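You operate a simulated robot arm through the tools that you are given. There is no shell and no other tool.

The job below is to be done with a simulated two-armed robot. You get a single attempt, and the scene is never put back.

Task
Lift the cover off the stand unit, turn to stop 2, lock, lay label 3 on top.
Fine: the cover goes on the main board of the grey parts shelf; index pin out to turn, then in.

Only the result counts: the job must be done as asked and must still hold three seconds after the hand-in. Knocking over, shifting, dropping, spilling or breaking anything else fails it. A push-on lid holds only when it is set on centred and level and pressed home; a screw cap is set on level and turned clockwise until tight.

Robot
Two 7-joint arms with two-finger parallel grippers on one trunk, on a base that moves. Base frame: it is fixed to the floor where the robot stands at the start and does not move with it; the origin is under the middle of the robot, x ahead of it, y to its left, z up; the surface under the hand at the start is at about z = 0.6. Lengths are in m, angles in degrees, forces in N, time in s.
The left shoulder is at the start at [0.02, 0.138, 1.3], the right one opposite. Each reaches about 0.671 m from its shoulder. Places, roughly: bracket [-2.5, -4, 0.75]; cover face of the unit on the turning stand [-2.4, -3, 1]; housing cover [-2.25, -4.25, 0.75]; index pin of the turning stand [-2.2, -2.8, 0.6]; inverter top of the unit on the turning stand [-2.6, -3.2, 0.9]; label [-2.5, -4.5, 1.25]; main board of the grey parts shelf [-2.4, -4.3, 0.8]; turning stand [-2.6, -3.1, 0.7]; yellow card [-2.25, -4.25, 0.75]. Payload 1.57 kg a hand.
The tool frame of a hand sits at the grasp point between the pads (the TCP): z along the fingers, y along the line on which they close. The tips reach 0.03 m beyond it. The gripper opens to 0.08 m. The fingers are 0.017 m wide and 0.012 m thick; the gripper's body (0.04 by 0.082 m) begins 0.08 m behind the TCP.
Orientation is told as [roll, pitch, yaw] about the base's x, y, z axes, in that order, counted from this pose: with the fingers straight down and closing along the base's y, the tool's x points along the base's -x, its y along +y and its z along -z.

Tools
- The arms move only by the tool step_arm. It takes "left_moves", "right_moves" or both (then of equal length, played together; a hand with none holds still); each is a list of rows, each a list of 7 numbers: the shift along the base's x, y, z in m, then the turn, a rotation vector about the base's x, y, z in degrees, then the finger opening in m, from 0 to 0.08. In form: [[x, y, z, wx, wy, wz, hand], ...]. A call has 1 to 20 rows; each row shifts and turns the commanded pose from where the row before left it. Rows are played at 5 a second. More than 0.05 m and 8.6 degrees between two rows, or a gripper value outside its range, and nothing of the call is played. Where a pose cannot be reached the arm comes as near as it can. A force on the tool above 70 N (or 10 N above the force at the start of the call, whichever is more), or a blocked arm, ends the call early, and 0.2 s more pass. Each finger travels about 0.045 m/s and halts on what it meets, pressing with about 37 N; the grip force reading is that of the motor and also rises with nothing between the fingers. The clock runs only during rows and for 0.2 s after the last one: add rows that do not move to give the fingers time. It gives the time, the measured TCP pose, the force on the tool (base axes), the opening and the grip force at its end, in the units of the frame above (readings bear some noise), with the torque about the TCP (base axes, N m) and any sound that the robot's microphone picked up.
- Cameras (640 x 400 px; columns grow to the right, rows downward): "scene" is now at [0.1912, 0.0059, 1.2124]; the picture's right is [0.09, -1.00, 0.00], its down [-0.29, -0.02, -0.96] and it looks along [0.95, 0.08, -0.29] (base axes); focal length 214 px, centre (320, 200). "left" rides on the left gripper at [0.072, 0.007, -0.122] in its tool frame; the picture's right is [-0.09, 1.00, 0.00], its down [-0.84, -0.08, -0.54] and it looks along [-0.54, -0.05, 0.84] (tool axes); focal length 238 px, centre (320, 200). "right" rides on the right gripper at [0.072, -0.007, -0.122] in its tool frame; the picture's right is [0.09, 1.00, 0.00], its down [-0.84, 0.08, -0.54] and it looks along [-0.54, 0.05, 0.84] (tool axes); focal length 238 px, centre (320, 200). There is no depth. A picture from a camera that has moved, and an enlarged one, comes with that camera's place and axes in the base frame and with its lens.
- snapshot(camera): a new picture of that camera. It takes no simulated time.
- lift_body(by): slides the trunk up (or, below 0, down) by that many m; the arms and the scene camera ride with it, the base frame stays. It gives what a move gives, with no picture.
- roll_base(legs): drives the robot by 1 to 6 legs, each [ahead, left, turn to the left] in m, m and degrees, along the robot's own axes; the way and the turn of a leg run together, so that a leg with both is an arc; at most 1.5 m and 180 degrees a leg. The arms and the cameras ride along, it lands a little off, and it stops where it bumps. It gives what a move gives.
- turn_head(pan, tilt): turns the head with the scene camera to pan (to the left, within 60 degrees either way) and tilt (down, from -29 to 69), counted from straight ahead of the robot. It gives what a move gives.
- inspect(camera, box): a new picture of the part [left, top, right, bottom] of that camera's present view, enlarged. It takes no simulated time.
- sign_off(): hands the job in; it is judged then, once.

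Places have to be worked out from the pictures, the camera data and where the tool is seen. Open the grippers and draw the arms clear of the work before you hand the job in, unless the task says otherwise.

The tools are called after "Emit:" as name(argument=value, ...) on one line, values as JSON. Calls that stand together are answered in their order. step_arm: Moves the arms, as the interface text tells. Its arguments: {"type":"object","properties":{"left_moves":{"type":"array","items":{"type":"array","items":{"type":"number"}}},"right_moves":{"type":"array","items":{"type":"array","items":{"type":"number"}}}},"required":[]} The other tools are called the same way: lift_body (by) moves the trunk up or down; roll_base (legs) drives the base; turn_head (pan, tilt) turns the head that bears the scene camera; snapshot (camera) takes a picture; inspect (camera, box) takes an enlarged picture of a part of a camera's view; sign_off () hands the job in.

At the start:

```text
time: 0.0
left_ee_pos: [0.3232, 0.1337, 1.1511]
left_tool_rot: [0.0, 0.1, 0.1]
left_ft_force: [0.0, 0.3, -1.2]
left_torque: [0.0, -0.01, 0.03]
left_width: 0.0801
left_gripper_force: 0.0
right_ee_pos: [0.3796, -0.1998, 1.1866]
right_tool_rot: [-0.1, 8.3, -0.6]
right_ft_force: [0.9, -0.7, 0.4]
right_torque: [-0.01, -0.03, -0.02]
right_width: 0.0799
right_gripper_force: 0.0
trunk travel left (down, up): [-0.675, 0.565]
robot x, y, heading: [-0.001, -0.0027, 0.1]
head pan, tilt (commanded): [4.9, 16.8]
```

scene: 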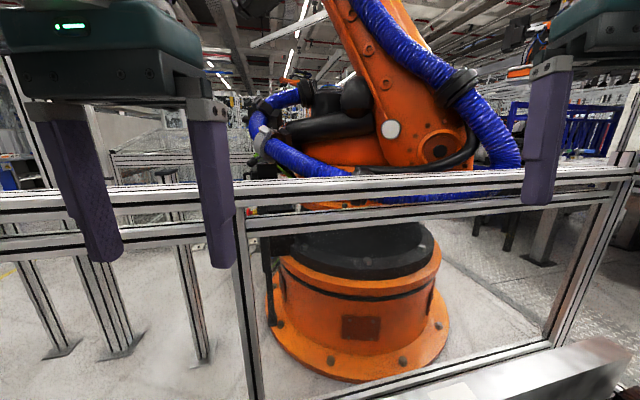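
right: 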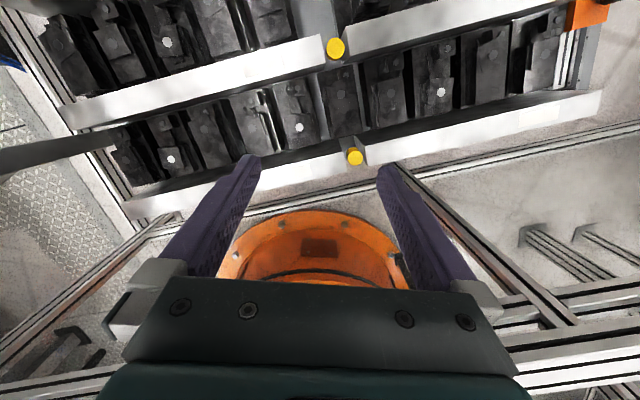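
left: 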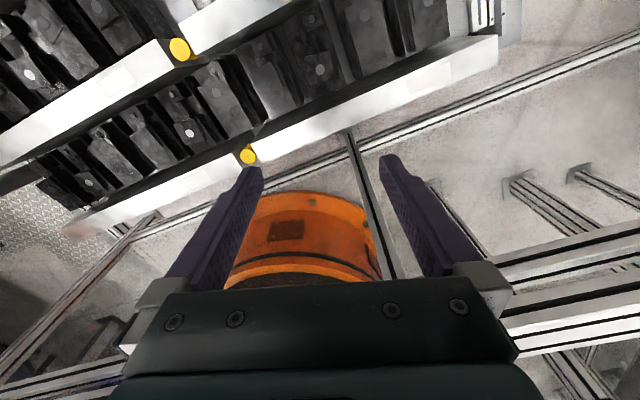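

The start pictures show a fence and an orange robot ahead; the work is behind and to the right (around [-2.4,-3..-4.5]). I turn the head to the right first to see what's on the way.

Emit:
turn_head(pan=-60, tilt=20)

Emit:
snapshot(camera="scene")

```text
time: 1.4
left_ee_pos: [0.3233, 0.1351, 1.1506]
left_tool_rot: [0.0, 0.0, 0.1]
left_ft_force: [-0.9, -0.4, 0.1]
left_torque: [0.01, 0.03, 0.0]
left_width: 0.08
left_gripper_force: 0.1
right_ee_pos: [0.3798, -0.1991, 1.1857]
right_tool_rot: [-0.1, 8.5, -0.6]
right_ft_force: [-0.5, -0.5, 0.2]
right_torque: [-0.01, 0.01, 0.0]
right_width: 0.0802
right_gripper_force: 0.1
trunk travel left (down, up): [-0.675, 0.565]
robot x, y, heading: [-0.002, -0.0007, -0.0]
head pan, tilt (commanded): [-60.0, 20.0]
```

```text
taken
camera scene: at [0.1448, -0.0826, 1.2072], right [-0.87, -0.5, 0.0], down [-0.17, 0.3, -0.94], along [0.47, -0.81, -0.34], focal length 214 px, centre (320, 200)
```

scene: 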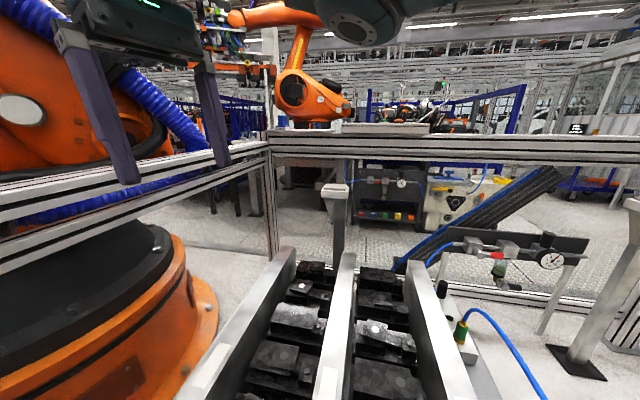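

The right side has a conveyor below the hand height; the arms at z≈1.15 clear it. I turn the base in place to the right by 70° and look again.

Emit:
roll_base(legs=[[0, 0, -70]])

Emit:
snapshot(camera="scene")

```text
time: 4.8
left_ee_pos: [0.2355, -0.2565, 1.1512]
left_tool_rot: [0.0, 0.1, -69.9]
left_ft_force: [-0.2, 0.4, 0.6]
left_torque: [-0.01, 0.02, 0.01]
left_width: 0.0801
left_gripper_force: 0.1
right_ee_pos: [-0.0572, -0.424, 1.1858]
right_tool_rot: [-0.2, 8.6, -70.3]
right_ft_force: [0.5, 0.0, -0.2]
right_torque: [0.03, 0.0, -0.02]
right_width: 0.0803
right_gripper_force: 0.1
trunk travel left (down, up): [-0.675, 0.565]
robot x, y, heading: [0.0025, 0.0023, -69.9]
head pan, tilt (commanded): [-60.0, 20.0]
```

```text
taken
camera scene: at [-0.0272, -0.1672, 1.2072], right [-0.77, 0.64, 0.0], down [0.22, 0.26, -0.94], along [-0.6, -0.72, -0.34], focal length 214 px, centre (320, 200)
```

scene: 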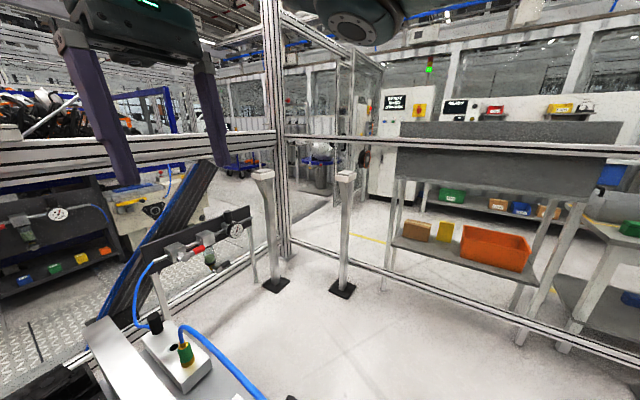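

The view toward the work spot has a fence between; I enlarge the middle part to find the turning stand and the shelf.

Emit:
inspect(camera="scene", box=[240, 80, 440, 300])

Emit:
inspect(camera="scene", box=[380, 60, 640, 360])

Emit:
inspect(camera="scene", box=[0, 60, 260, 360])

```text
1.82 times, centred on (340, 190) of scene
camera zoom: at [-0.0272, -0.1672, 1.2072], right [-0.77, 0.64, 0.0], down [0.22, 0.26, -0.94], along [-0.6, -0.72, -0.34], focal length 390 px, centre (284, 218)
```

zoom: 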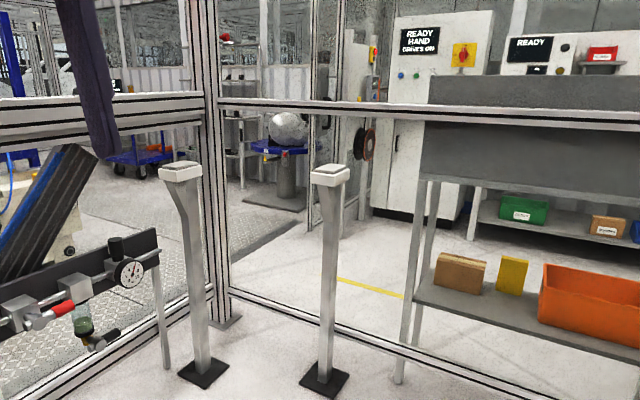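

```text
1.33 times, centred on (510, 210) of scene
camera zoom: at [-0.0272, -0.1672, 1.2072], right [-0.77, 0.64, 0.0], down [0.22, 0.26, -0.94], along [-0.6, -0.72, -0.34], focal length 286 px, centre (67, 187)
```

zoom: 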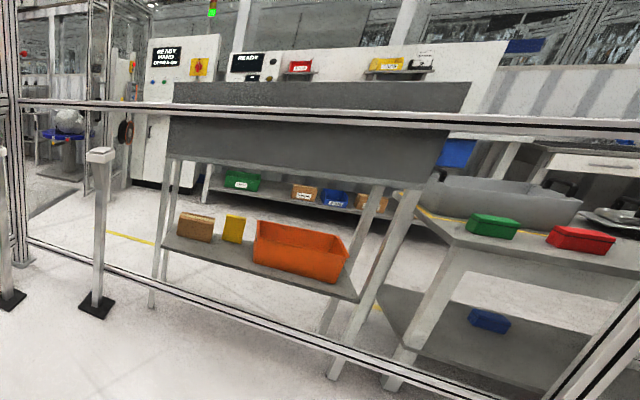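

```text
1.33 times, centred on (130, 210) of scene
camera zoom: at [-0.0272, -0.1672, 1.2072], right [-0.77, 0.64, 0.0], down [0.22, 0.26, -0.94], along [-0.6, -0.72, -0.34], focal length 286 px, centre (573, 187)
```

zoom: 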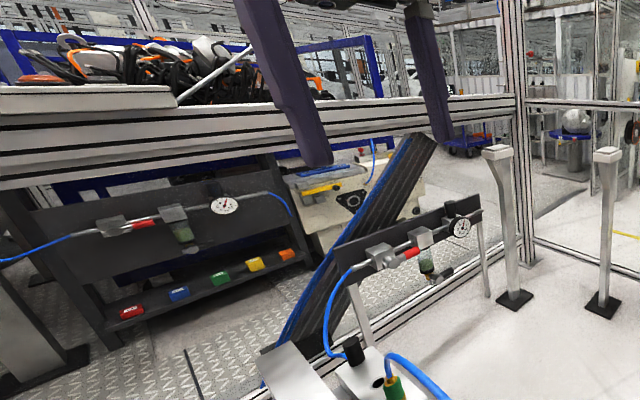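

The stand unit (blue table with a grey unit) is visible behind the fence corner at about (-0.88,-1.67). I need a way round the fence, so I turn further to see where it opens.

Emit:
roll_base(legs=[[0, 0, -70]])

Emit:
snapshot(camera="scene")

Emit:
turn_head(pan=0, tilt=20)

Emit:
snapshot(camera="scene")

```text
time: 8.2
left_ee_pos: [-0.1611, -0.3088, 1.1517]
left_tool_rot: [0.0, 0.0, -140.1]
left_ft_force: [-0.8, 0.9, -0.4]
left_torque: [0.01, 0.04, 0.0]
left_width: 0.08
left_gripper_force: 0.1
right_ee_pos: [-0.4176, -0.0894, 1.185]
right_tool_rot: [-0.1, 8.6, -140.7]
right_ft_force: [0.4, 0.5, -0.4]
right_torque: [-0.02, -0.01, -0.01]
right_width: 0.08
right_gripper_force: 0.1
trunk travel left (down, up): [-0.675, 0.565]
robot x, y, heading: [-0.0, -0.001, -140.3]
head pan, tilt (commanded): [-60.0, 20.0]
```

```text
taken
camera scene: at [-0.1658, -0.0339, 1.2072], right [0.34, 0.94, 0.0], down [0.32, -0.12, -0.94], along [-0.88, 0.32, -0.34], focal length 214 px, centre (320, 200)
```

scene: 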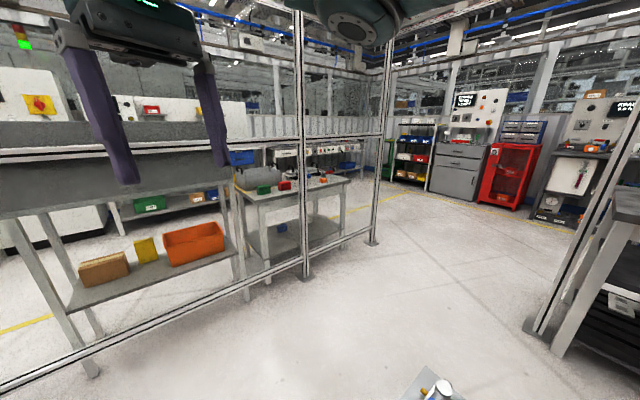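

```text
time: 9.5
left_ee_pos: [-0.1614, -0.3103, 1.1507]
left_tool_rot: [0.0, 0.0, -140.1]
left_ft_force: [-0.6, 0.5, -0.3]
left_torque: [0.01, -0.02, -0.04]
left_width: 0.0799
left_gripper_force: 0.0
right_ee_pos: [-0.4195, -0.0889, 1.1857]
right_tool_rot: [-0.1, 8.6, -140.7]
right_ft_force: [-0.3, 0.6, -0.4]
right_torque: [0.02, 0.03, -0.01]
right_width: 0.08
right_gripper_force: 0.0
trunk travel left (down, up): [-0.675, 0.565]
robot x, y, heading: [0.0006, 0.0001, -140.1]
head pan, tilt (commanded): [0.0, 20.0]
```

```text
taken
camera scene: at [-0.1499, -0.1256, 1.2072], right [-0.64, 0.77, 0.0], down [0.26, 0.22, -0.94], along [-0.72, -0.6, -0.34], focal length 214 px, centre (320, 200)
```

scene: 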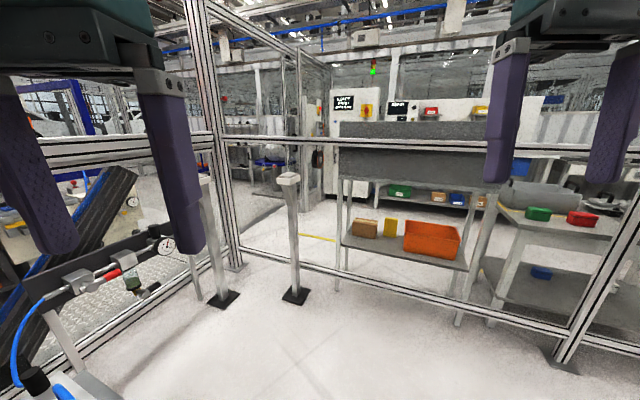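

There is a gap in the fence between posts near (-1.84,1.17) and (-0.59,1.53). I look down to the right at the object on the floor near (-0.6,0.7) before driving.

Emit:
turn_head(pan=-60, tilt=45)

Emit:
snapshot(camera="scene")

```text
time: 10.8
left_ee_pos: [-0.1614, -0.3098, 1.1513]
left_tool_rot: [0.0, 0.1, -140.1]
left_ft_force: [0.7, 0.6, 0.0]
left_torque: [0.0, -0.03, 0.01]
left_width: 0.0798
left_gripper_force: 0.0
right_ee_pos: [-0.4189, -0.091, 1.1858]
right_tool_rot: [-0.1, 8.6, -140.6]
right_ft_force: [0.3, 0.1, 0.0]
right_torque: [-0.03, 0.0, 0.0]
right_width: 0.0799
right_gripper_force: 0.0
trunk travel left (down, up): [-0.675, 0.565]
robot x, y, heading: [0.0026, 0.0017, -140.3]
head pan, tilt (commanded): [-60.0, 45.0]
```

```text
taken
camera scene: at [-0.1547, -0.0381, 1.1685], right [0.34, 0.94, 0.0], down [0.66, -0.24, -0.71], along [-0.66, 0.24, -0.71], focal length 214 px, centre (320, 200)
```

scene: 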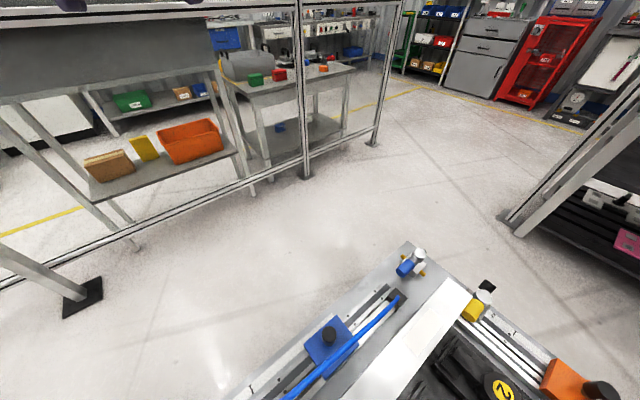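

A bench edge passes very close to the robot. I look steeply down in several directions to understand what surrounds the base.

Emit:
turn_head(pan=0, tilt=69)

Emit:
snapshot(camera="scene")

Emit:
snapshot(camera="right")

Emit:
snapshot(camera="left")

```text
time: 12.1
left_ee_pos: [-0.162, -0.3104, 1.1515]
left_tool_rot: [0.0, 0.0, -140.1]
left_ft_force: [-0.1, 0.6, 0.1]
left_torque: [0.01, -0.02, 0.0]
left_width: 0.08
left_gripper_force: 0.0
right_ee_pos: [-0.4178, -0.0902, 1.1867]
right_tool_rot: [-0.2, 8.6, -140.6]
right_ft_force: [-0.9, 0.2, -1.0]
right_torque: [0.02, 0.0, 0.01]
right_width: 0.0802
right_gripper_force: 0.1
trunk travel left (down, up): [-0.675, 0.565]
robot x, y, heading: [-0.0019, 0.0011, -140.1]
head pan, tilt (commanded): [0.0, 68.8]
```

```text
taken
camera scene: at [-0.1213, -0.1018, 1.1396], right [-0.64, 0.77, 0.0], down [0.72, 0.6, -0.36], along [-0.28, -0.23, -0.93], focal length 214 px, centre (320, 200)
```

scene: 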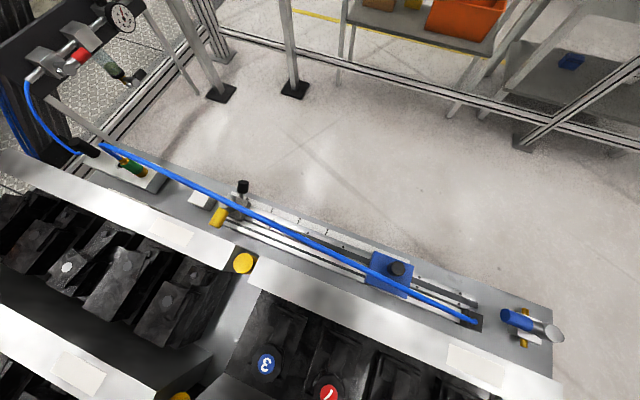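

```text
taken
camera right: at [-0.3818, -0.0521, 1.3177], right [0.7, -0.71, 0.01], down [-0.65, -0.64, 0.41], along [-0.29, -0.3, -0.91], focal length 238 px, centre (320, 200)
```

right: 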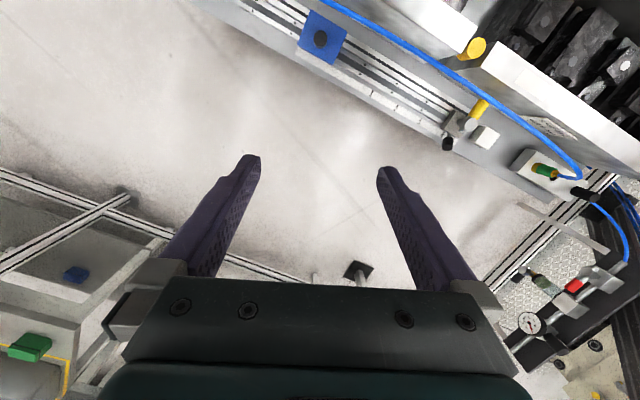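

```text
taken
camera left: at [-0.102, -0.2682, 1.2736], right [0.57, -0.82, 0.0], down [-0.69, -0.48, 0.54], along [-0.45, -0.31, -0.84], focal length 238 px, centre (320, 200)
```

left: 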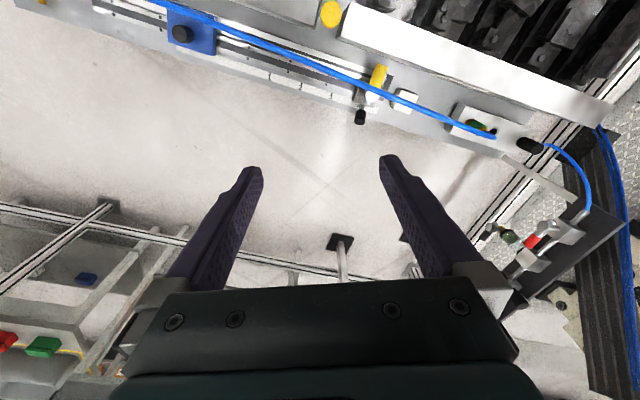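

The conveyor seen here runs right through where the robot stands, so it seems to be backdrop only; the free floor lies between it and the fence. I test with a short leg toward (-0.5,0.1).

Emit:
roll_base(legs=[[0.3, -0.38, 0]])

Emit:
turn_head(pan=-60, tilt=25)

Emit:
snapshot(camera="scene")

```text
time: 15.0
left_ee_pos: [-0.6345, -0.2076, 1.152]
left_tool_rot: [0.1, 0.0, -140.0]
left_ft_force: [-0.2, 0.2, -0.3]
left_torque: [-0.02, -0.02, 0.04]
left_width: 0.0802
left_gripper_force: 0.0
right_ee_pos: [-0.8926, 0.0116, 1.1852]
right_tool_rot: [-0.1, 8.5, -140.5]
right_ft_force: [-0.3, 0.4, 0.0]
right_torque: [0.03, -0.01, -0.02]
right_width: 0.0802
right_gripper_force: 0.0
trunk travel left (down, up): [-0.675, 0.565]
robot x, y, heading: [-0.4749, 0.1042, -140.1]
head pan, tilt (commanded): [0.0, 68.8]
```

```text
time: 16.3
left_ee_pos: [-0.6348, -0.2077, 1.1504]
left_tool_rot: [0.0, 0.0, -140.1]
left_ft_force: [0.7, -0.1, 0.2]
left_torque: [0.01, 0.04, 0.01]
left_width: 0.08
left_gripper_force: 0.0
right_ee_pos: [-0.8922, 0.0113, 1.1852]
right_tool_rot: [-0.2, 8.6, -140.6]
right_ft_force: [-0.3, 1.0, 0.6]
right_torque: [0.01, 0.01, -0.02]
right_width: 0.0799
right_gripper_force: 0.0
trunk travel left (down, up): [-0.675, 0.565]
robot x, y, heading: [-0.478, 0.1018, -140.1]
head pan, tilt (commanded): [-60.0, 25.0]
```

```text
taken
camera scene: at [-0.6384, 0.0675, 1.199], right [0.34, 0.94, 0.0], down [0.4, -0.14, -0.91], along [-0.85, 0.31, -0.42], focal length 214 px, centre (320, 200)
```

scene: 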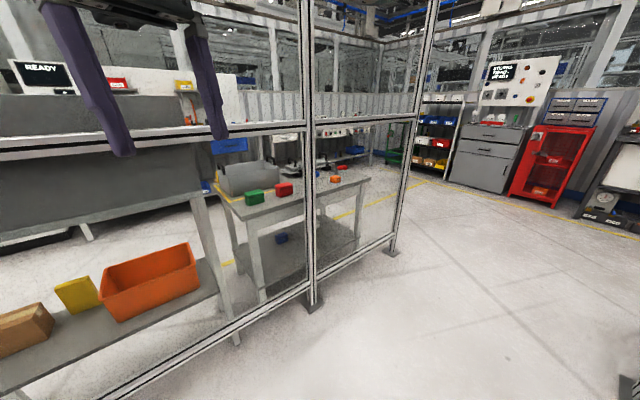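

The base drove freely. I turn to face the gap centre (about (-1.2,1.36)) and drive up to just before it, then look again.

Emit:
roll_base(legs=[[0, 0, -100], [1.0, 0, 0]])

Emit:
turn_head(pan=0, tilt=25)

Emit:
snapshot(camera="scene")

Emit:
turn_head(pan=50, tilt=25)

Emit:
snapshot(camera="scene")

```text
time: 25.8
left_ee_pos: [-1.2707, 1.1834, 1.1497]
left_tool_rot: [-0.1, 0.0, 120.7]
left_ft_force: [0.1, 0.0, 0.5]
left_torque: [0.04, -0.03, 0.04]
left_width: 0.0801
left_gripper_force: 0.1
right_ee_pos: [-1.0129, 1.4025, 1.1852]
right_tool_rot: [-0.1, 8.6, 120.3]
right_ft_force: [0.7, 0.0, 0.5]
right_torque: [0.0, 0.0, -0.02]
right_width: 0.0802
right_gripper_force: 0.1
trunk travel left (down, up): [-0.675, 0.565]
robot x, y, heading: [-0.9917, 0.9763, 120.7]
head pan, tilt (commanded): [-60.0, 25.0]
```

```text
time: 27.1
left_ee_pos: [-1.2706, 1.1836, 1.151]
left_tool_rot: [0.0, 0.0, 120.7]
left_ft_force: [0.3, -0.4, 0.3]
left_torque: [-0.02, 0.0, 0.05]
left_width: 0.0803
left_gripper_force: 0.1
right_ee_pos: [-1.0127, 1.4015, 1.1863]
right_tool_rot: [-0.2, 8.6, 120.3]
right_ft_force: [0.6, 0.7, -0.4]
right_torque: [-0.01, 0.01, 0.01]
right_width: 0.0797
right_gripper_force: 0.1
trunk travel left (down, up): [-0.675, 0.565]
robot x, y, heading: [-0.9915, 0.9741, 120.8]
head pan, tilt (commanded): [0.0, 25.0]
```

```text
taken
camera scene: at [-1.0907, 1.1375, 1.1991], right [0.86, 0.51, 0.0], down [0.22, -0.36, -0.91], along [-0.46, 0.78, -0.42], focal length 214 px, centre (320, 200)
```

scene: 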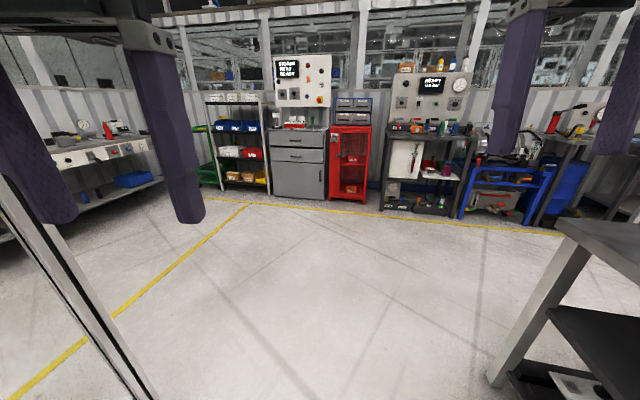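

```text
time: 28.2
left_ee_pos: [-1.2706, 1.1834, 1.1504]
left_tool_rot: [0.0, -0.1, 120.7]
left_ft_force: [-0.6, -1.0, -0.6]
left_torque: [-0.02, 0.02, 0.0]
left_width: 0.08
left_gripper_force: 0.1
right_ee_pos: [-1.0124, 1.4021, 1.1846]
right_tool_rot: [-0.1, 8.7, 120.2]
right_ft_force: [-0.2, 0.5, -0.3]
right_torque: [-0.02, -0.01, 0.01]
right_width: 0.0798
right_gripper_force: 0.0
trunk travel left (down, up): [-0.675, 0.565]
robot x, y, heading: [-0.9895, 0.9725, 120.9]
head pan, tilt (commanded): [50.0, 25.0]
```

```text
taken
camera scene: at [-1.1346, 1.0732, 1.1991], right [0.16, 0.99, 0.0], down [0.42, -0.07, -0.91], along [-0.89, 0.15, -0.42], focal length 214 px, centre (320, 200)
```

scene: 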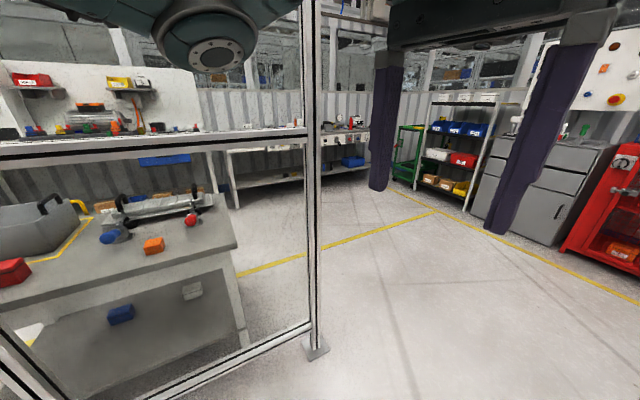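

The gap is clear with ~0.6 m either side. I drive through and around the fence's end post, stopping beyond to look along the aisle.

Emit:
roll_base(legs=[[0.9, 0, 0], [0, 0, 44], [0.7, 0, 0], [0, 0, 67]])

Emit:
turn_head(pan=10, tilt=20)

Emit:
snapshot(camera="scene")

```text
time: 41.3
left_ee_pos: [-2.2212, 1.5961, 1.1506]
left_tool_rot: [0.0, 0.0, -128.7]
left_ft_force: [0.1, -0.9, -0.7]
left_torque: [0.0, 0.02, -0.01]
left_width: 0.0801
left_gripper_force: 0.1
right_ee_pos: [-2.5179, 1.7622, 1.1855]
right_tool_rot: [-0.1, 8.7, -129.3]
right_ft_force: [-1.1, -0.4, -1.0]
right_torque: [0.02, -0.03, 0.0]
right_width: 0.0797
right_gripper_force: 0.0
trunk travel left (down, up): [-0.675, 0.565]
robot x, y, heading: [-2.1241, 1.9305, -128.5]
head pan, tilt (commanded): [50.0, 25.0]
```

```text
time: 42.4
left_ee_pos: [-2.2213, 1.5953, 1.1512]
left_tool_rot: [0.0, 0.0, -128.8]
left_ft_force: [-0.4, -1.4, 0.3]
left_torque: [-0.02, 0.0, 0.01]
left_width: 0.08
left_gripper_force: 0.0
right_ee_pos: [-2.5176, 1.761, 1.1852]
right_tool_rot: [-0.1, 8.5, -129.3]
right_ft_force: [0.3, 0.7, -0.8]
right_torque: [0.03, -0.01, 0.02]
right_width: 0.08
right_gripper_force: 0.1
trunk travel left (down, up): [-0.675, 0.565]
robot x, y, heading: [-2.1239, 1.9317, -129.0]
head pan, tilt (commanded): [10.0, 20.0]
```

```text
taken
camera scene: at [-2.2336, 1.7698, 1.2072], right [-0.88, 0.48, 0.0], down [0.16, 0.3, -0.94], along [-0.45, -0.82, -0.34], focal length 214 px, centre (320, 200)
```

scene: 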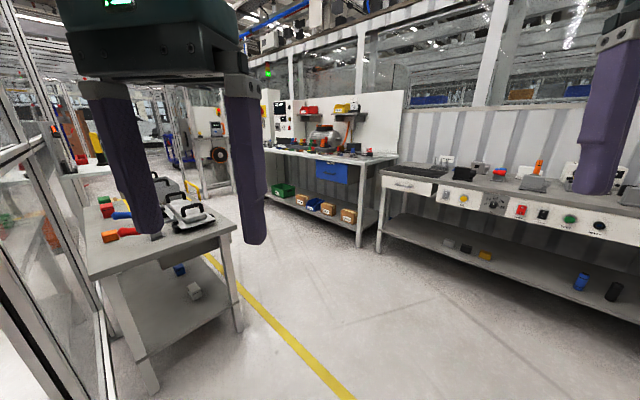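

The aisle is about 1.2 m wide between table (-2.27,0.69) and bench (-3.55,0.48). I drive to about (-2.92,0.75), turn to align with the aisle, and look.

Emit:
roll_base(legs=[[1.42, 0.12, 0], [0, 0, 56]])

Emit:
turn_head(pan=0, tilt=20)

Emit:
snapshot(camera="scene")

```text
time: 52.0
left_ee_pos: [-2.6972, 0.4787, 1.1512]
left_tool_rot: [-0.2, 0.0, -73.2]
left_ft_force: [-0.1, -0.8, -0.8]
left_torque: [0.03, 0.0, 0.01]
left_width: 0.0799
left_gripper_force: 0.1
right_ee_pos: [-2.9999, 0.3279, 1.1846]
right_tool_rot: [-0.1, 8.4, -73.6]
right_ft_force: [-0.3, -0.6, 0.1]
right_torque: [0.01, -0.02, -0.03]
right_width: 0.0803
right_gripper_force: 0.1
trunk travel left (down, up): [-0.675, 0.565]
robot x, y, heading: [-2.9203, 0.75, -73.1]
head pan, tilt (commanded): [10.0, 20.0]
```

```text
time: 52.7
left_ee_pos: [-2.6973, 0.4787, 1.1509]
left_tool_rot: [0.0, 0.0, -73.0]
left_ft_force: [0.5, 0.0, 0.2]
left_torque: [0.01, 0.01, -0.01]
left_width: 0.0802
left_gripper_force: 0.1
right_ee_pos: [-2.9998, 0.3282, 1.1849]
right_tool_rot: [-0.1, 8.6, -73.7]
right_ft_force: [0.0, 0.0, -0.3]
right_torque: [-0.01, 0.0, -0.01]
right_width: 0.0801
right_gripper_force: 0.1
trunk travel left (down, up): [-0.675, 0.565]
robot x, y, heading: [-2.9225, 0.7505, -73.1]
head pan, tilt (commanded): [0.0, 20.0]
```

```text
taken
camera scene: at [-2.8654, 0.5616, 1.2072], right [-0.96, -0.29, 0.0], down [-0.1, 0.33, -0.94], along [0.27, -0.9, -0.34], focal length 214 px, centre (320, 200)
```

scene: 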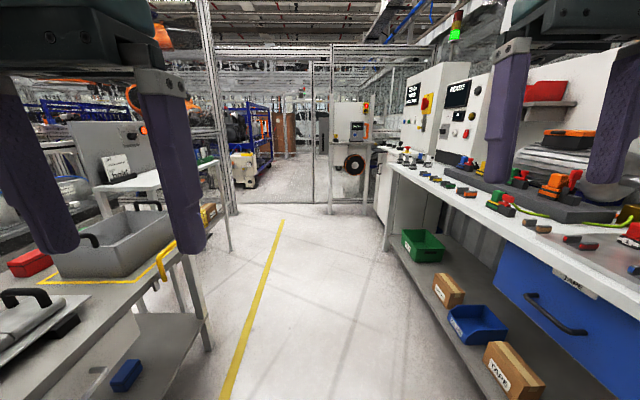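

The aisle ahead is clear; another fence with a post row stands at its end, and the stand should lie beyond near the READY cabinet. I drive 1.5 m along the aisle and look again.

Emit:
roll_base(legs=[[1.5, 0, 0]])

Emit:
turn_head(pan=0, tilt=15)

Emit:
snapshot(camera="scene")

Emit:
inspect(camera="scene", box=[180, 80, 460, 300])

```text
time: 60.1
left_ee_pos: [-2.2552, -0.9567, 1.1516]
left_tool_rot: [0.0, 0.0, -72.8]
left_ft_force: [0.6, -0.1, -0.4]
left_torque: [-0.03, 0.0, -0.02]
left_width: 0.08
left_gripper_force: 0.1
right_ee_pos: [-2.5558, -1.1094, 1.1844]
right_tool_rot: [-0.2, 8.7, -73.2]
right_ft_force: [-0.3, 0.4, -0.9]
right_torque: [0.01, 0.0, -0.01]
right_width: 0.0798
right_gripper_force: 0.0
trunk travel left (down, up): [-0.675, 0.565]
robot x, y, heading: [-2.4772, -0.6875, -73.2]
head pan, tilt (commanded): [0.0, 20.0]
```

```text
time: 60.8
left_ee_pos: [-2.2551, -0.9552, 1.1509]
left_tool_rot: [0.0, 0.0, -72.8]
left_ft_force: [0.0, -0.1, -0.2]
left_torque: [0.03, 0.02, 0.0]
left_width: 0.0802
left_gripper_force: 0.1
right_ee_pos: [-2.5562, -1.1085, 1.1859]
right_tool_rot: [-0.1, 8.6, -73.3]
right_ft_force: [0.2, -0.3, 0.3]
right_torque: [0.01, -0.01, -0.02]
right_width: 0.08
right_gripper_force: 0.1
trunk travel left (down, up): [-0.675, 0.565]
robot x, y, heading: [-2.4814, -0.689, -72.9]
head pan, tilt (commanded): [0.0, 15.0]
```

```text
taken
camera scene: at [-2.4227, -0.8746, 1.2153], right [-0.95, -0.3, 0.0], down [-0.08, 0.25, -0.97], along [0.29, -0.92, -0.26], focal length 214 px, centre (320, 200)
```

scene: 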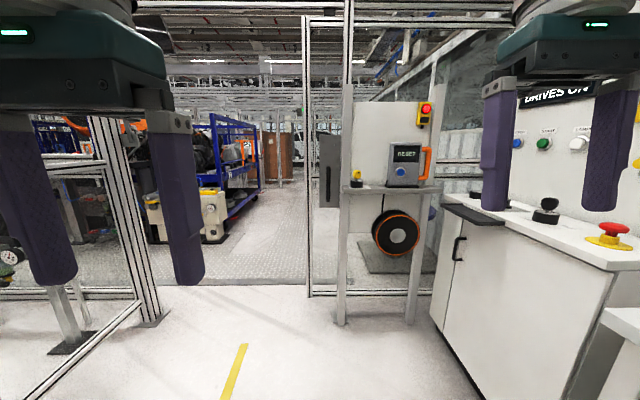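

```text
1.82 times, centred on (320, 190) of scene
camera zoom: at [-2.4227, -0.8746, 1.2153], right [-0.95, -0.3, 0.0], down [-0.08, 0.25, -0.97], along [0.29, -0.92, -0.26], focal length 390 px, centre (320, 218)
```

zoom: 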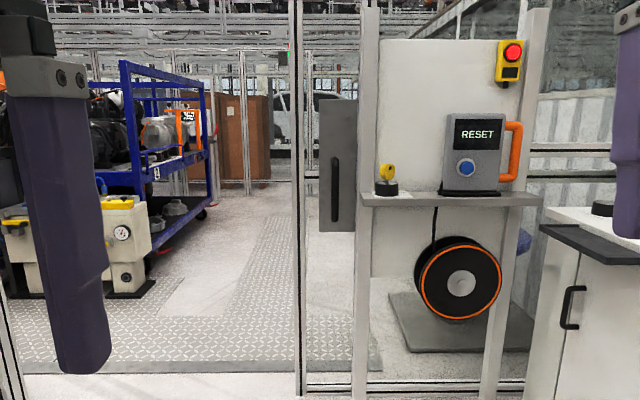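

The opening into the stand's area lies between posts at about (-0.91,-1.70) and (-1.88,-2.27). I look left to place the table nearby before cutting toward it.

Emit:
turn_head(pan=55, tilt=30)

Emit:
snapshot(camera="scene")

```text
time: 62.0
left_ee_pos: [-2.2544, -0.9582, 1.1511]
left_tool_rot: [0.0, -0.1, -72.8]
left_ft_force: [-0.5, -0.6, -0.1]
left_torque: [0.0, -0.02, 0.0]
left_width: 0.0801
left_gripper_force: 0.1
right_ee_pos: [-2.556, -1.1092, 1.1849]
right_tool_rot: [-0.1, 8.6, -73.4]
right_ft_force: [0.2, -0.7, 0.4]
right_torque: [-0.04, 0.04, 0.02]
right_width: 0.0799
right_gripper_force: 0.1
trunk travel left (down, up): [-0.675, 0.565]
robot x, y, heading: [-2.4788, -0.6867, -72.6]
head pan, tilt (commanded): [55.0, 30.0]
```

```text
taken
camera scene: at [-2.3642, -0.8131, 1.1911], right [-0.31, -0.95, 0.0], down [-0.48, 0.15, -0.87], along [0.82, -0.26, -0.5], focal length 214 px, centre (320, 200)
```

scene: 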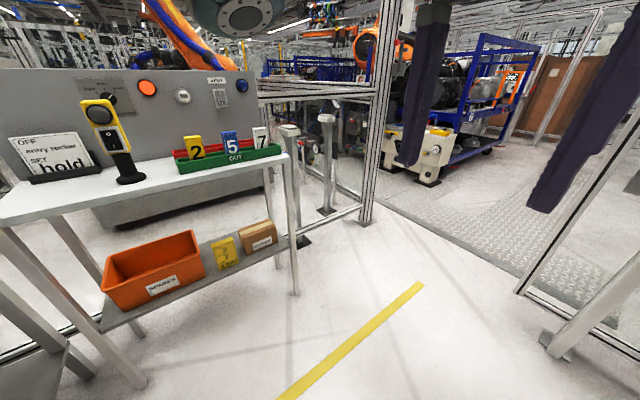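

Table 1's outer legs are at (-1.49,-0.93) and (-1.74,-0.20), so cutting to (-1.75,-1.45) is free. I read the sign on that table, then drive to that point and face the opening.

Emit:
inspect(camera="scene", box=[0, 70, 300, 260])

Emit:
roll_base(legs=[[0.94, 0.47, 0], [0, 0, 15]])

Emit:
turn_head(pan=0, tilt=20)

Emit:
snapshot(camera="scene")

```text
2.11 times, centred on (150, 165) of scene
camera zoom: at [-2.3642, -0.8131, 1.1911], right [-0.31, -0.95, 0.0], down [-0.48, 0.15, -0.87], along [0.82, -0.26, -0.5], focal length 452 px, centre (678, 274)
```

zoom: 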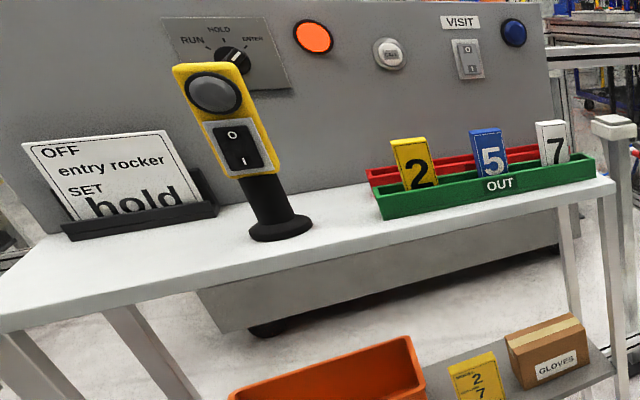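

```text
time: 68.3
left_ee_pos: [-1.4694, -1.6499, 1.1518]
left_tool_rot: [0.0, 0.1, -58.5]
left_ft_force: [-1.1, 0.4, 0.5]
left_torque: [0.0, 0.02, -0.05]
left_width: 0.0797
left_gripper_force: 0.0
right_ee_pos: [-1.7245, -1.8715, 1.1857]
right_tool_rot: [-0.2, 8.5, -58.9]
right_ft_force: [-1.1, -0.3, -1.2]
right_torque: [0.03, 0.02, -0.04]
right_width: 0.0797
right_gripper_force: 0.1
trunk travel left (down, up): [-0.675, 0.565]
robot x, y, heading: [-1.7548, -1.4518, -58.5]
head pan, tilt (commanded): [55.0, 30.0]
```

```text
time: 69.6
left_ee_pos: [-1.4706, -1.6501, 1.1503]
left_tool_rot: [0.0, 0.1, -58.6]
left_ft_force: [-0.1, -0.1, 0.0]
left_torque: [0.0, 0.0, 0.0]
left_width: 0.0801
left_gripper_force: 0.0
right_ee_pos: [-1.7248, -1.873, 1.1845]
right_tool_rot: [-0.1, 8.5, -59.0]
right_ft_force: [0.1, -0.5, -0.9]
right_torque: [0.01, -0.01, -0.02]
right_width: 0.0795
right_gripper_force: 0.1
trunk travel left (down, up): [-0.675, 0.565]
robot x, y, heading: [-1.7521, -1.4461, -58.6]
head pan, tilt (commanded): [0.0, 20.0]
```

```text
taken
camera scene: at [-1.6538, -1.6116, 1.2071], right [-0.85, -0.52, 0.0], down [-0.18, 0.29, -0.94], along [0.49, -0.8, -0.34], focal length 214 px, centre (320, 200)
```

scene: 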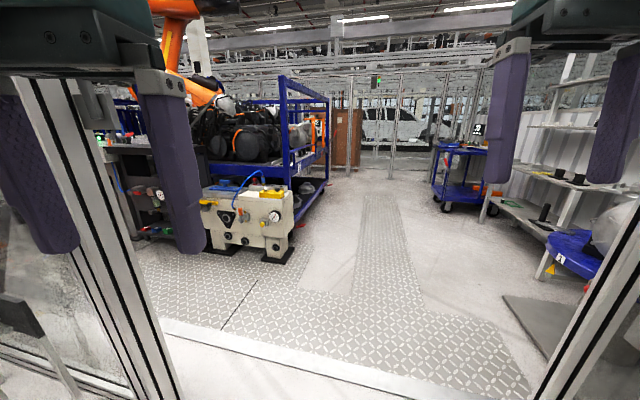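

The opening ahead is clear and the stand's blue table with the grey unit and the grey shelf appear on the right. I drive straight through and look right.

Emit:
roll_base(legs=[[1.15, 0.02, 0]])

Emit:
turn_head(pan=-60, tilt=20)

Emit:
snapshot(camera="scene")

Emit:
turn_head(pan=-25, tilt=20)

Emit:
snapshot(camera="scene")

```text
time: 75.5
left_ee_pos: [-0.8448, -2.622, 1.1511]
left_tool_rot: [0.0, 0.0, -58.1]
left_ft_force: [0.6, 0.2, -0.2]
left_torque: [-0.02, 0.03, 0.0]
left_width: 0.0801
left_gripper_force: 0.1
right_ee_pos: [-1.0974, -2.8447, 1.1847]
right_tool_rot: [-0.2, 8.6, -58.8]
right_ft_force: [-0.6, -0.2, 1.2]
right_torque: [0.02, -0.02, 0.03]
right_width: 0.08
right_gripper_force: 0.0
trunk travel left (down, up): [-0.675, 0.565]
robot x, y, heading: [-1.1321, -2.4212, -58.0]
head pan, tilt (commanded): [0.0, 20.0]
```

```text
time: 76.8
left_ee_pos: [-0.845, -2.621, 1.1504]
left_tool_rot: [-0.1, 0.0, -58.1]
left_ft_force: [0.2, -0.6, 0.2]
left_torque: [0.01, -0.02, -0.02]
left_width: 0.0799
left_gripper_force: 0.0
right_ee_pos: [-1.0985, -2.8448, 1.1849]
right_tool_rot: [-0.1, 8.6, -58.7]
right_ft_force: [-0.5, -0.3, 0.5]
right_torque: [0.0, 0.01, -0.01]
right_width: 0.0802
right_gripper_force: 0.0
trunk travel left (down, up): [-0.675, 0.565]
robot x, y, heading: [-1.1299, -2.4165, -58.3]
head pan, tilt (commanded): [-60.0, 20.0]
```

```text
taken
camera scene: at [-1.1221, -2.5873, 1.2072], right [-0.88, 0.47, 0.0], down [0.16, 0.3, -0.94], along [-0.44, -0.83, -0.34], focal length 214 px, centre (320, 200)
```

scene: 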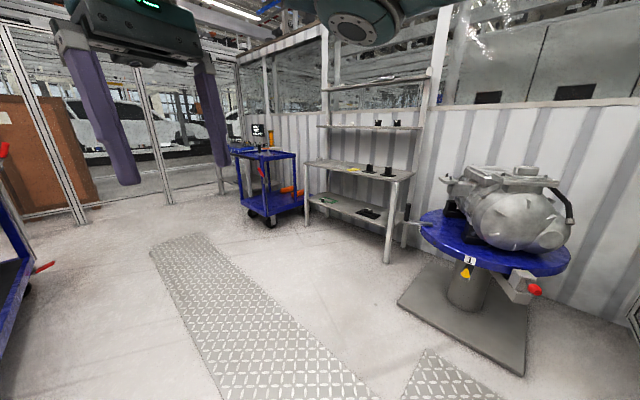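

```text
time: 77.8
left_ee_pos: [-0.8456, -2.6215, 1.1509]
left_tool_rot: [0.0, -0.1, -58.3]
left_ft_force: [0.1, 0.3, -1.0]
left_torque: [-0.01, 0.01, 0.01]
left_width: 0.0798
left_gripper_force: 0.0
right_ee_pos: [-1.0987, -2.8455, 1.1857]
right_tool_rot: [-0.1, 8.6, -58.7]
right_ft_force: [0.2, -0.4, -0.6]
right_torque: [0.0, 0.0, -0.01]
right_width: 0.0798
right_gripper_force: 0.2
trunk travel left (down, up): [-0.675, 0.565]
robot x, y, heading: [-1.1294, -2.4175, -58.3]
head pan, tilt (commanded): [-25.0, 20.0]
```

```text
taken
camera scene: at [-1.0672, -2.5977, 1.2072], right [-0.99, -0.12, 0.0], down [-0.04, 0.34, -0.94], along [0.11, -0.93, -0.34], focal length 214 px, centre (320, 200)
```

scene: 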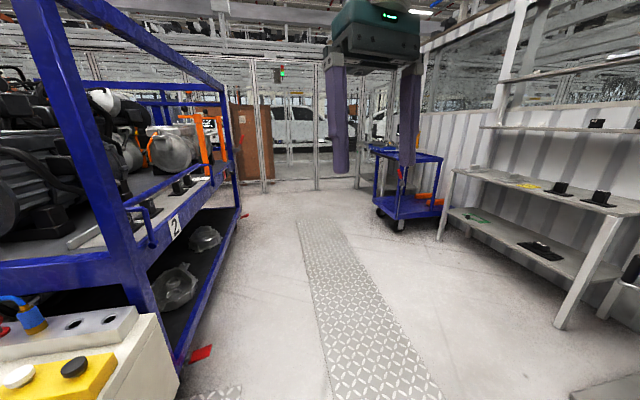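

The turning stand with its blue table, grey unit, stop marks and red index pin is visible, as is the grey shelf. I enlarge the stand and the shelf.

Emit:
turn_head(pan=-60, tilt=20)

Emit:
inspect(camera="scene", box=[390, 140, 600, 380])

Emit:
inspect(camera="scene", box=[290, 70, 450, 260])

Emit:
inspect(camera="scene", box=[430, 240, 560, 320])

```text
time: 78.8
left_ee_pos: [-0.8455, -2.6218, 1.1509]
left_tool_rot: [0.1, 0.0, -58.2]
left_ft_force: [-0.2, 0.1, 0.1]
left_torque: [0.02, -0.02, 0.03]
left_width: 0.08
left_gripper_force: 0.1
right_ee_pos: [-1.0993, -2.8448, 1.1837]
right_tool_rot: [0.0, 8.6, -58.7]
right_ft_force: [0.7, -0.7, 0.8]
right_torque: [0.01, 0.0, -0.04]
right_width: 0.0802
right_gripper_force: 0.1
trunk travel left (down, up): [-0.675, 0.565]
robot x, y, heading: [-1.1296, -2.4163, -58.2]
head pan, tilt (commanded): [-60.0, 20.0]
```

```text
1.67 times, centred on (495, 260) of scene
camera zoom: at [-1.1221, -2.5873, 1.2072], right [-0.88, 0.47, 0.0], down [0.16, 0.3, -0.94], along [-0.44, -0.83, -0.34], focal length 358 px, centre (28, 100)
```

zoom: 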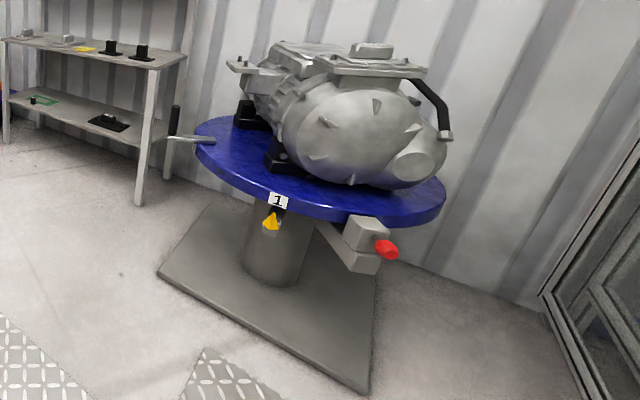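

```text
2.11 times, centred on (370, 165) of scene
camera zoom: at [-1.1221, -2.5873, 1.2072], right [-0.88, 0.47, 0.0], down [0.16, 0.3, -0.94], along [-0.44, -0.83, -0.34], focal length 452 px, centre (215, 274)
```

zoom: 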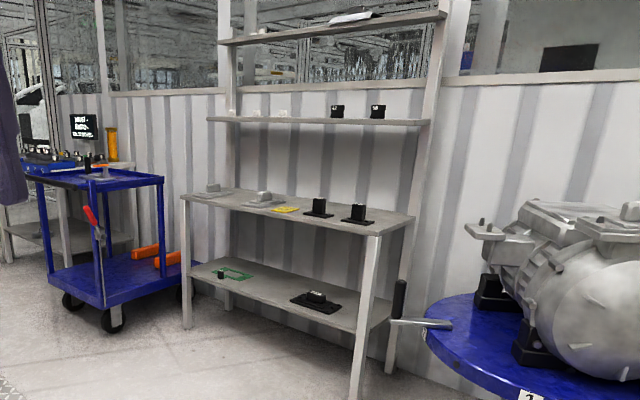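

```text
4.92 times, centred on (495, 280) of scene
camera zoom: at [-1.1221, -2.5873, 1.2072], right [-0.88, 0.47, 0.0], down [0.16, 0.3, -0.94], along [-0.44, -0.83, -0.34], focal length 1056 px, centre (-542, -194)
```

zoom: 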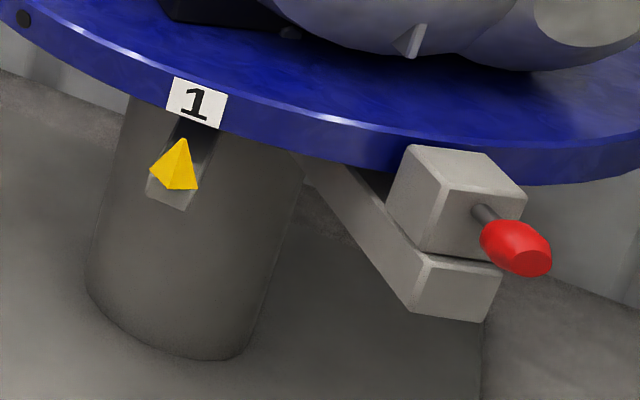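

The stand shows the blue disc at stop 1 with the yellow pointer, a red index-pin knob on a bracket, a handle on the disc's rim, and the unit with a plate on top. I turn to face the stand and move up to about 1 m from its centre (≈(-2.54,-3.14)).

Emit:
roll_base(legs=[[0, 0, -103], [0.5, 0.22, 0]])

Emit:
turn_head(pan=0, tilt=25)

Emit:
snapshot(camera="scene")

Emit:
turn_head(pan=40, tilt=20)

Emit:
snapshot(camera="scene")

```text
time: 86.3
left_ee_pos: [-1.8004, -3.0088, 1.1502]
left_tool_rot: [0.0, 0.0, -161.8]
left_ft_force: [-0.3, -0.3, -1.0]
left_torque: [0.0, -0.02, 0.01]
left_width: 0.0801
left_gripper_force: 0.0
right_ee_pos: [-1.9571, -2.7115, 1.1852]
right_tool_rot: [-0.2, 8.7, -162.4]
right_ft_force: [0.1, 0.6, 0.1]
right_torque: [0.01, 0.02, -0.03]
right_width: 0.08
right_gripper_force: 0.0
trunk travel left (down, up): [-0.675, 0.565]
robot x, y, heading: [-1.533, -2.7832, -161.9]
head pan, tilt (commanded): [-60.0, 20.0]
```

```text
time: 87.6
left_ee_pos: [-1.7991, -3.0097, 1.1514]
left_tool_rot: [0.0, 0.1, -162.0]
left_ft_force: [0.4, 0.2, 0.3]
left_torque: [-0.01, -0.02, -0.02]
left_width: 0.0798
left_gripper_force: 0.1
right_ee_pos: [-1.9577, -2.7107, 1.1845]
right_tool_rot: [-0.1, 8.6, -162.4]
right_ft_force: [0.0, 0.2, -0.4]
right_torque: [-0.06, 0.03, 0.01]
right_width: 0.0799
right_gripper_force: 0.0
trunk travel left (down, up): [-0.675, 0.565]
robot x, y, heading: [-1.5326, -2.7812, -162.0]
head pan, tilt (commanded): [0.0, 25.0]
```

```text
taken
camera scene: at [-1.7198, -2.8439, 1.1991], right [-0.31, 0.95, 0.0], down [0.4, 0.13, -0.91], along [-0.86, -0.28, -0.42], focal length 214 px, centre (320, 200)
```

scene: 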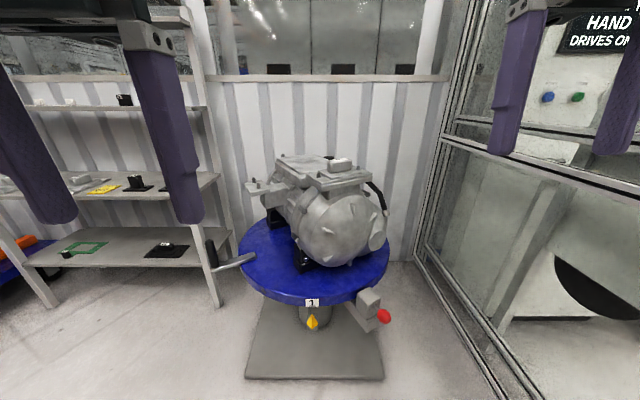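

```text
time: 88.7
left_ee_pos: [-1.8011, -3.0096, 1.1506]
left_tool_rot: [0.0, 0.0, -161.9]
left_ft_force: [-0.1, -0.4, -0.6]
left_torque: [0.01, 0.03, 0.0]
left_width: 0.0801
left_gripper_force: 0.0
right_ee_pos: [-1.9583, -2.7102, 1.1858]
right_tool_rot: [-0.1, 8.5, -162.3]
right_ft_force: [-1.3, 0.1, -0.4]
right_torque: [0.0, -0.04, -0.04]
right_width: 0.08
right_gripper_force: 0.0
trunk travel left (down, up): [-0.675, 0.565]
robot x, y, heading: [-1.5384, -2.7827, -161.7]
head pan, tilt (commanded): [40.0, 20.0]
```

```text
taken
camera scene: at [-1.6814, -2.8943, 1.2072], right [-0.85, 0.53, 0.0], down [0.18, 0.29, -0.94], along [-0.5, -0.8, -0.34], focal length 214 px, centre (320, 200)
```

scene: 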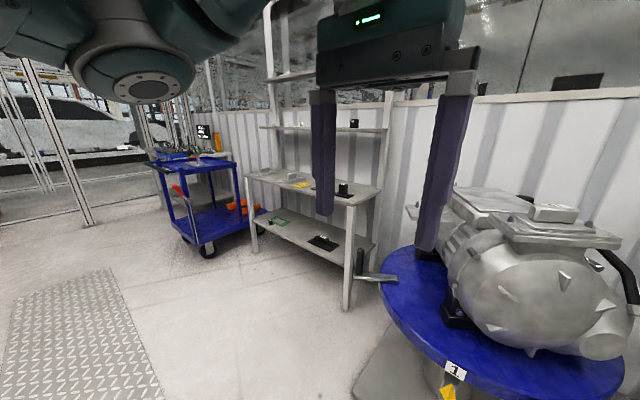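

I enlarge the front view of the stand to read stop plates, pin and cover details.

Emit:
turn_head(pan=5, tilt=32)

Emit:
inspect(camera="scene", box=[190, 90, 440, 350])

Emit:
inspect(camera="scene", box=[180, 190, 310, 290])

Emit:
inspect(camera="scene", box=[300, 200, 430, 300])

Emit:
inspect(camera="scene", box=[250, 100, 430, 230])

```text
time: 89.7
left_ee_pos: [-1.8003, -3.0093, 1.1508]
left_tool_rot: [0.0, 0.0, -161.9]
left_ft_force: [0.4, 0.9, -0.6]
left_torque: [0.0, 0.03, 0.02]
left_width: 0.0801
left_gripper_force: 0.0
right_ee_pos: [-1.9571, -2.7113, 1.1856]
right_tool_rot: [-0.1, 8.6, -162.4]
right_ft_force: [-0.8, -0.2, -0.1]
right_torque: [0.02, -0.01, 0.01]
right_width: 0.0799
right_gripper_force: 0.0
trunk travel left (down, up): [-0.675, 0.565]
robot x, y, heading: [-1.539, -2.7804, -161.9]
head pan, tilt (commanded): [5.0, 32.0]
```

```text
1.54 times, centred on (315, 220) of scene
camera zoom: at [-1.7146, -2.8506, 1.188], right [-0.39, 0.92, 0.0], down [0.49, 0.21, -0.85], along [-0.78, -0.33, -0.53], focal length 330 px, centre (328, 169)
```

zoom: 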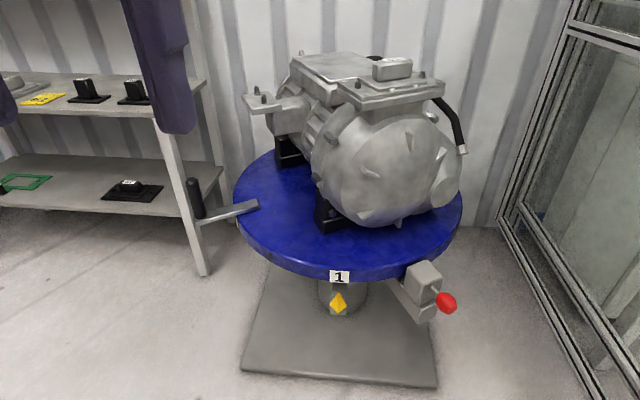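

```text
4.00 times, centred on (245, 240) of scene
camera zoom: at [-1.7146, -2.8506, 1.188], right [-0.39, 0.92, 0.0], down [0.49, 0.21, -0.85], along [-0.78, -0.33, -0.53], focal length 858 px, centre (620, 40)
```

zoom: 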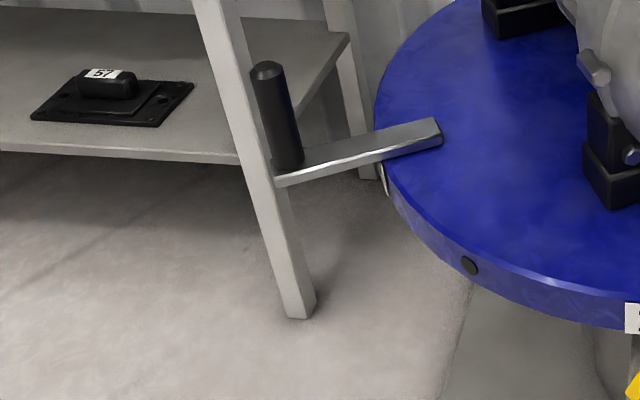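

```text
4.00 times, centred on (365, 250) of scene
camera zoom: at [-1.7146, -2.8506, 1.188], right [-0.39, 0.92, 0.0], down [0.49, 0.21, -0.85], along [-0.78, -0.33, -0.53], focal length 858 px, centre (140, 0)
```

zoom: 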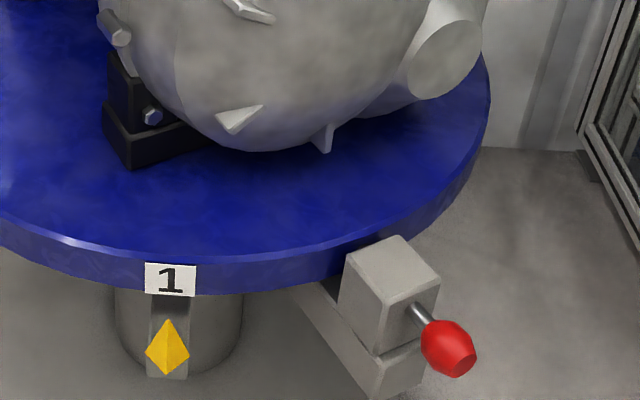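

```text
3.08 times, centred on (340, 165) of scene
camera zoom: at [-1.7146, -2.8506, 1.188], right [-0.39, 0.92, 0.0], down [0.49, 0.21, -0.85], along [-0.78, -0.33, -0.53], focal length 660 px, centre (258, 308)
```

zoom: 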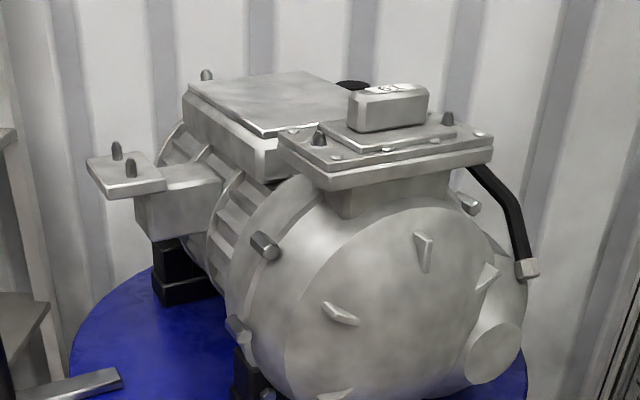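

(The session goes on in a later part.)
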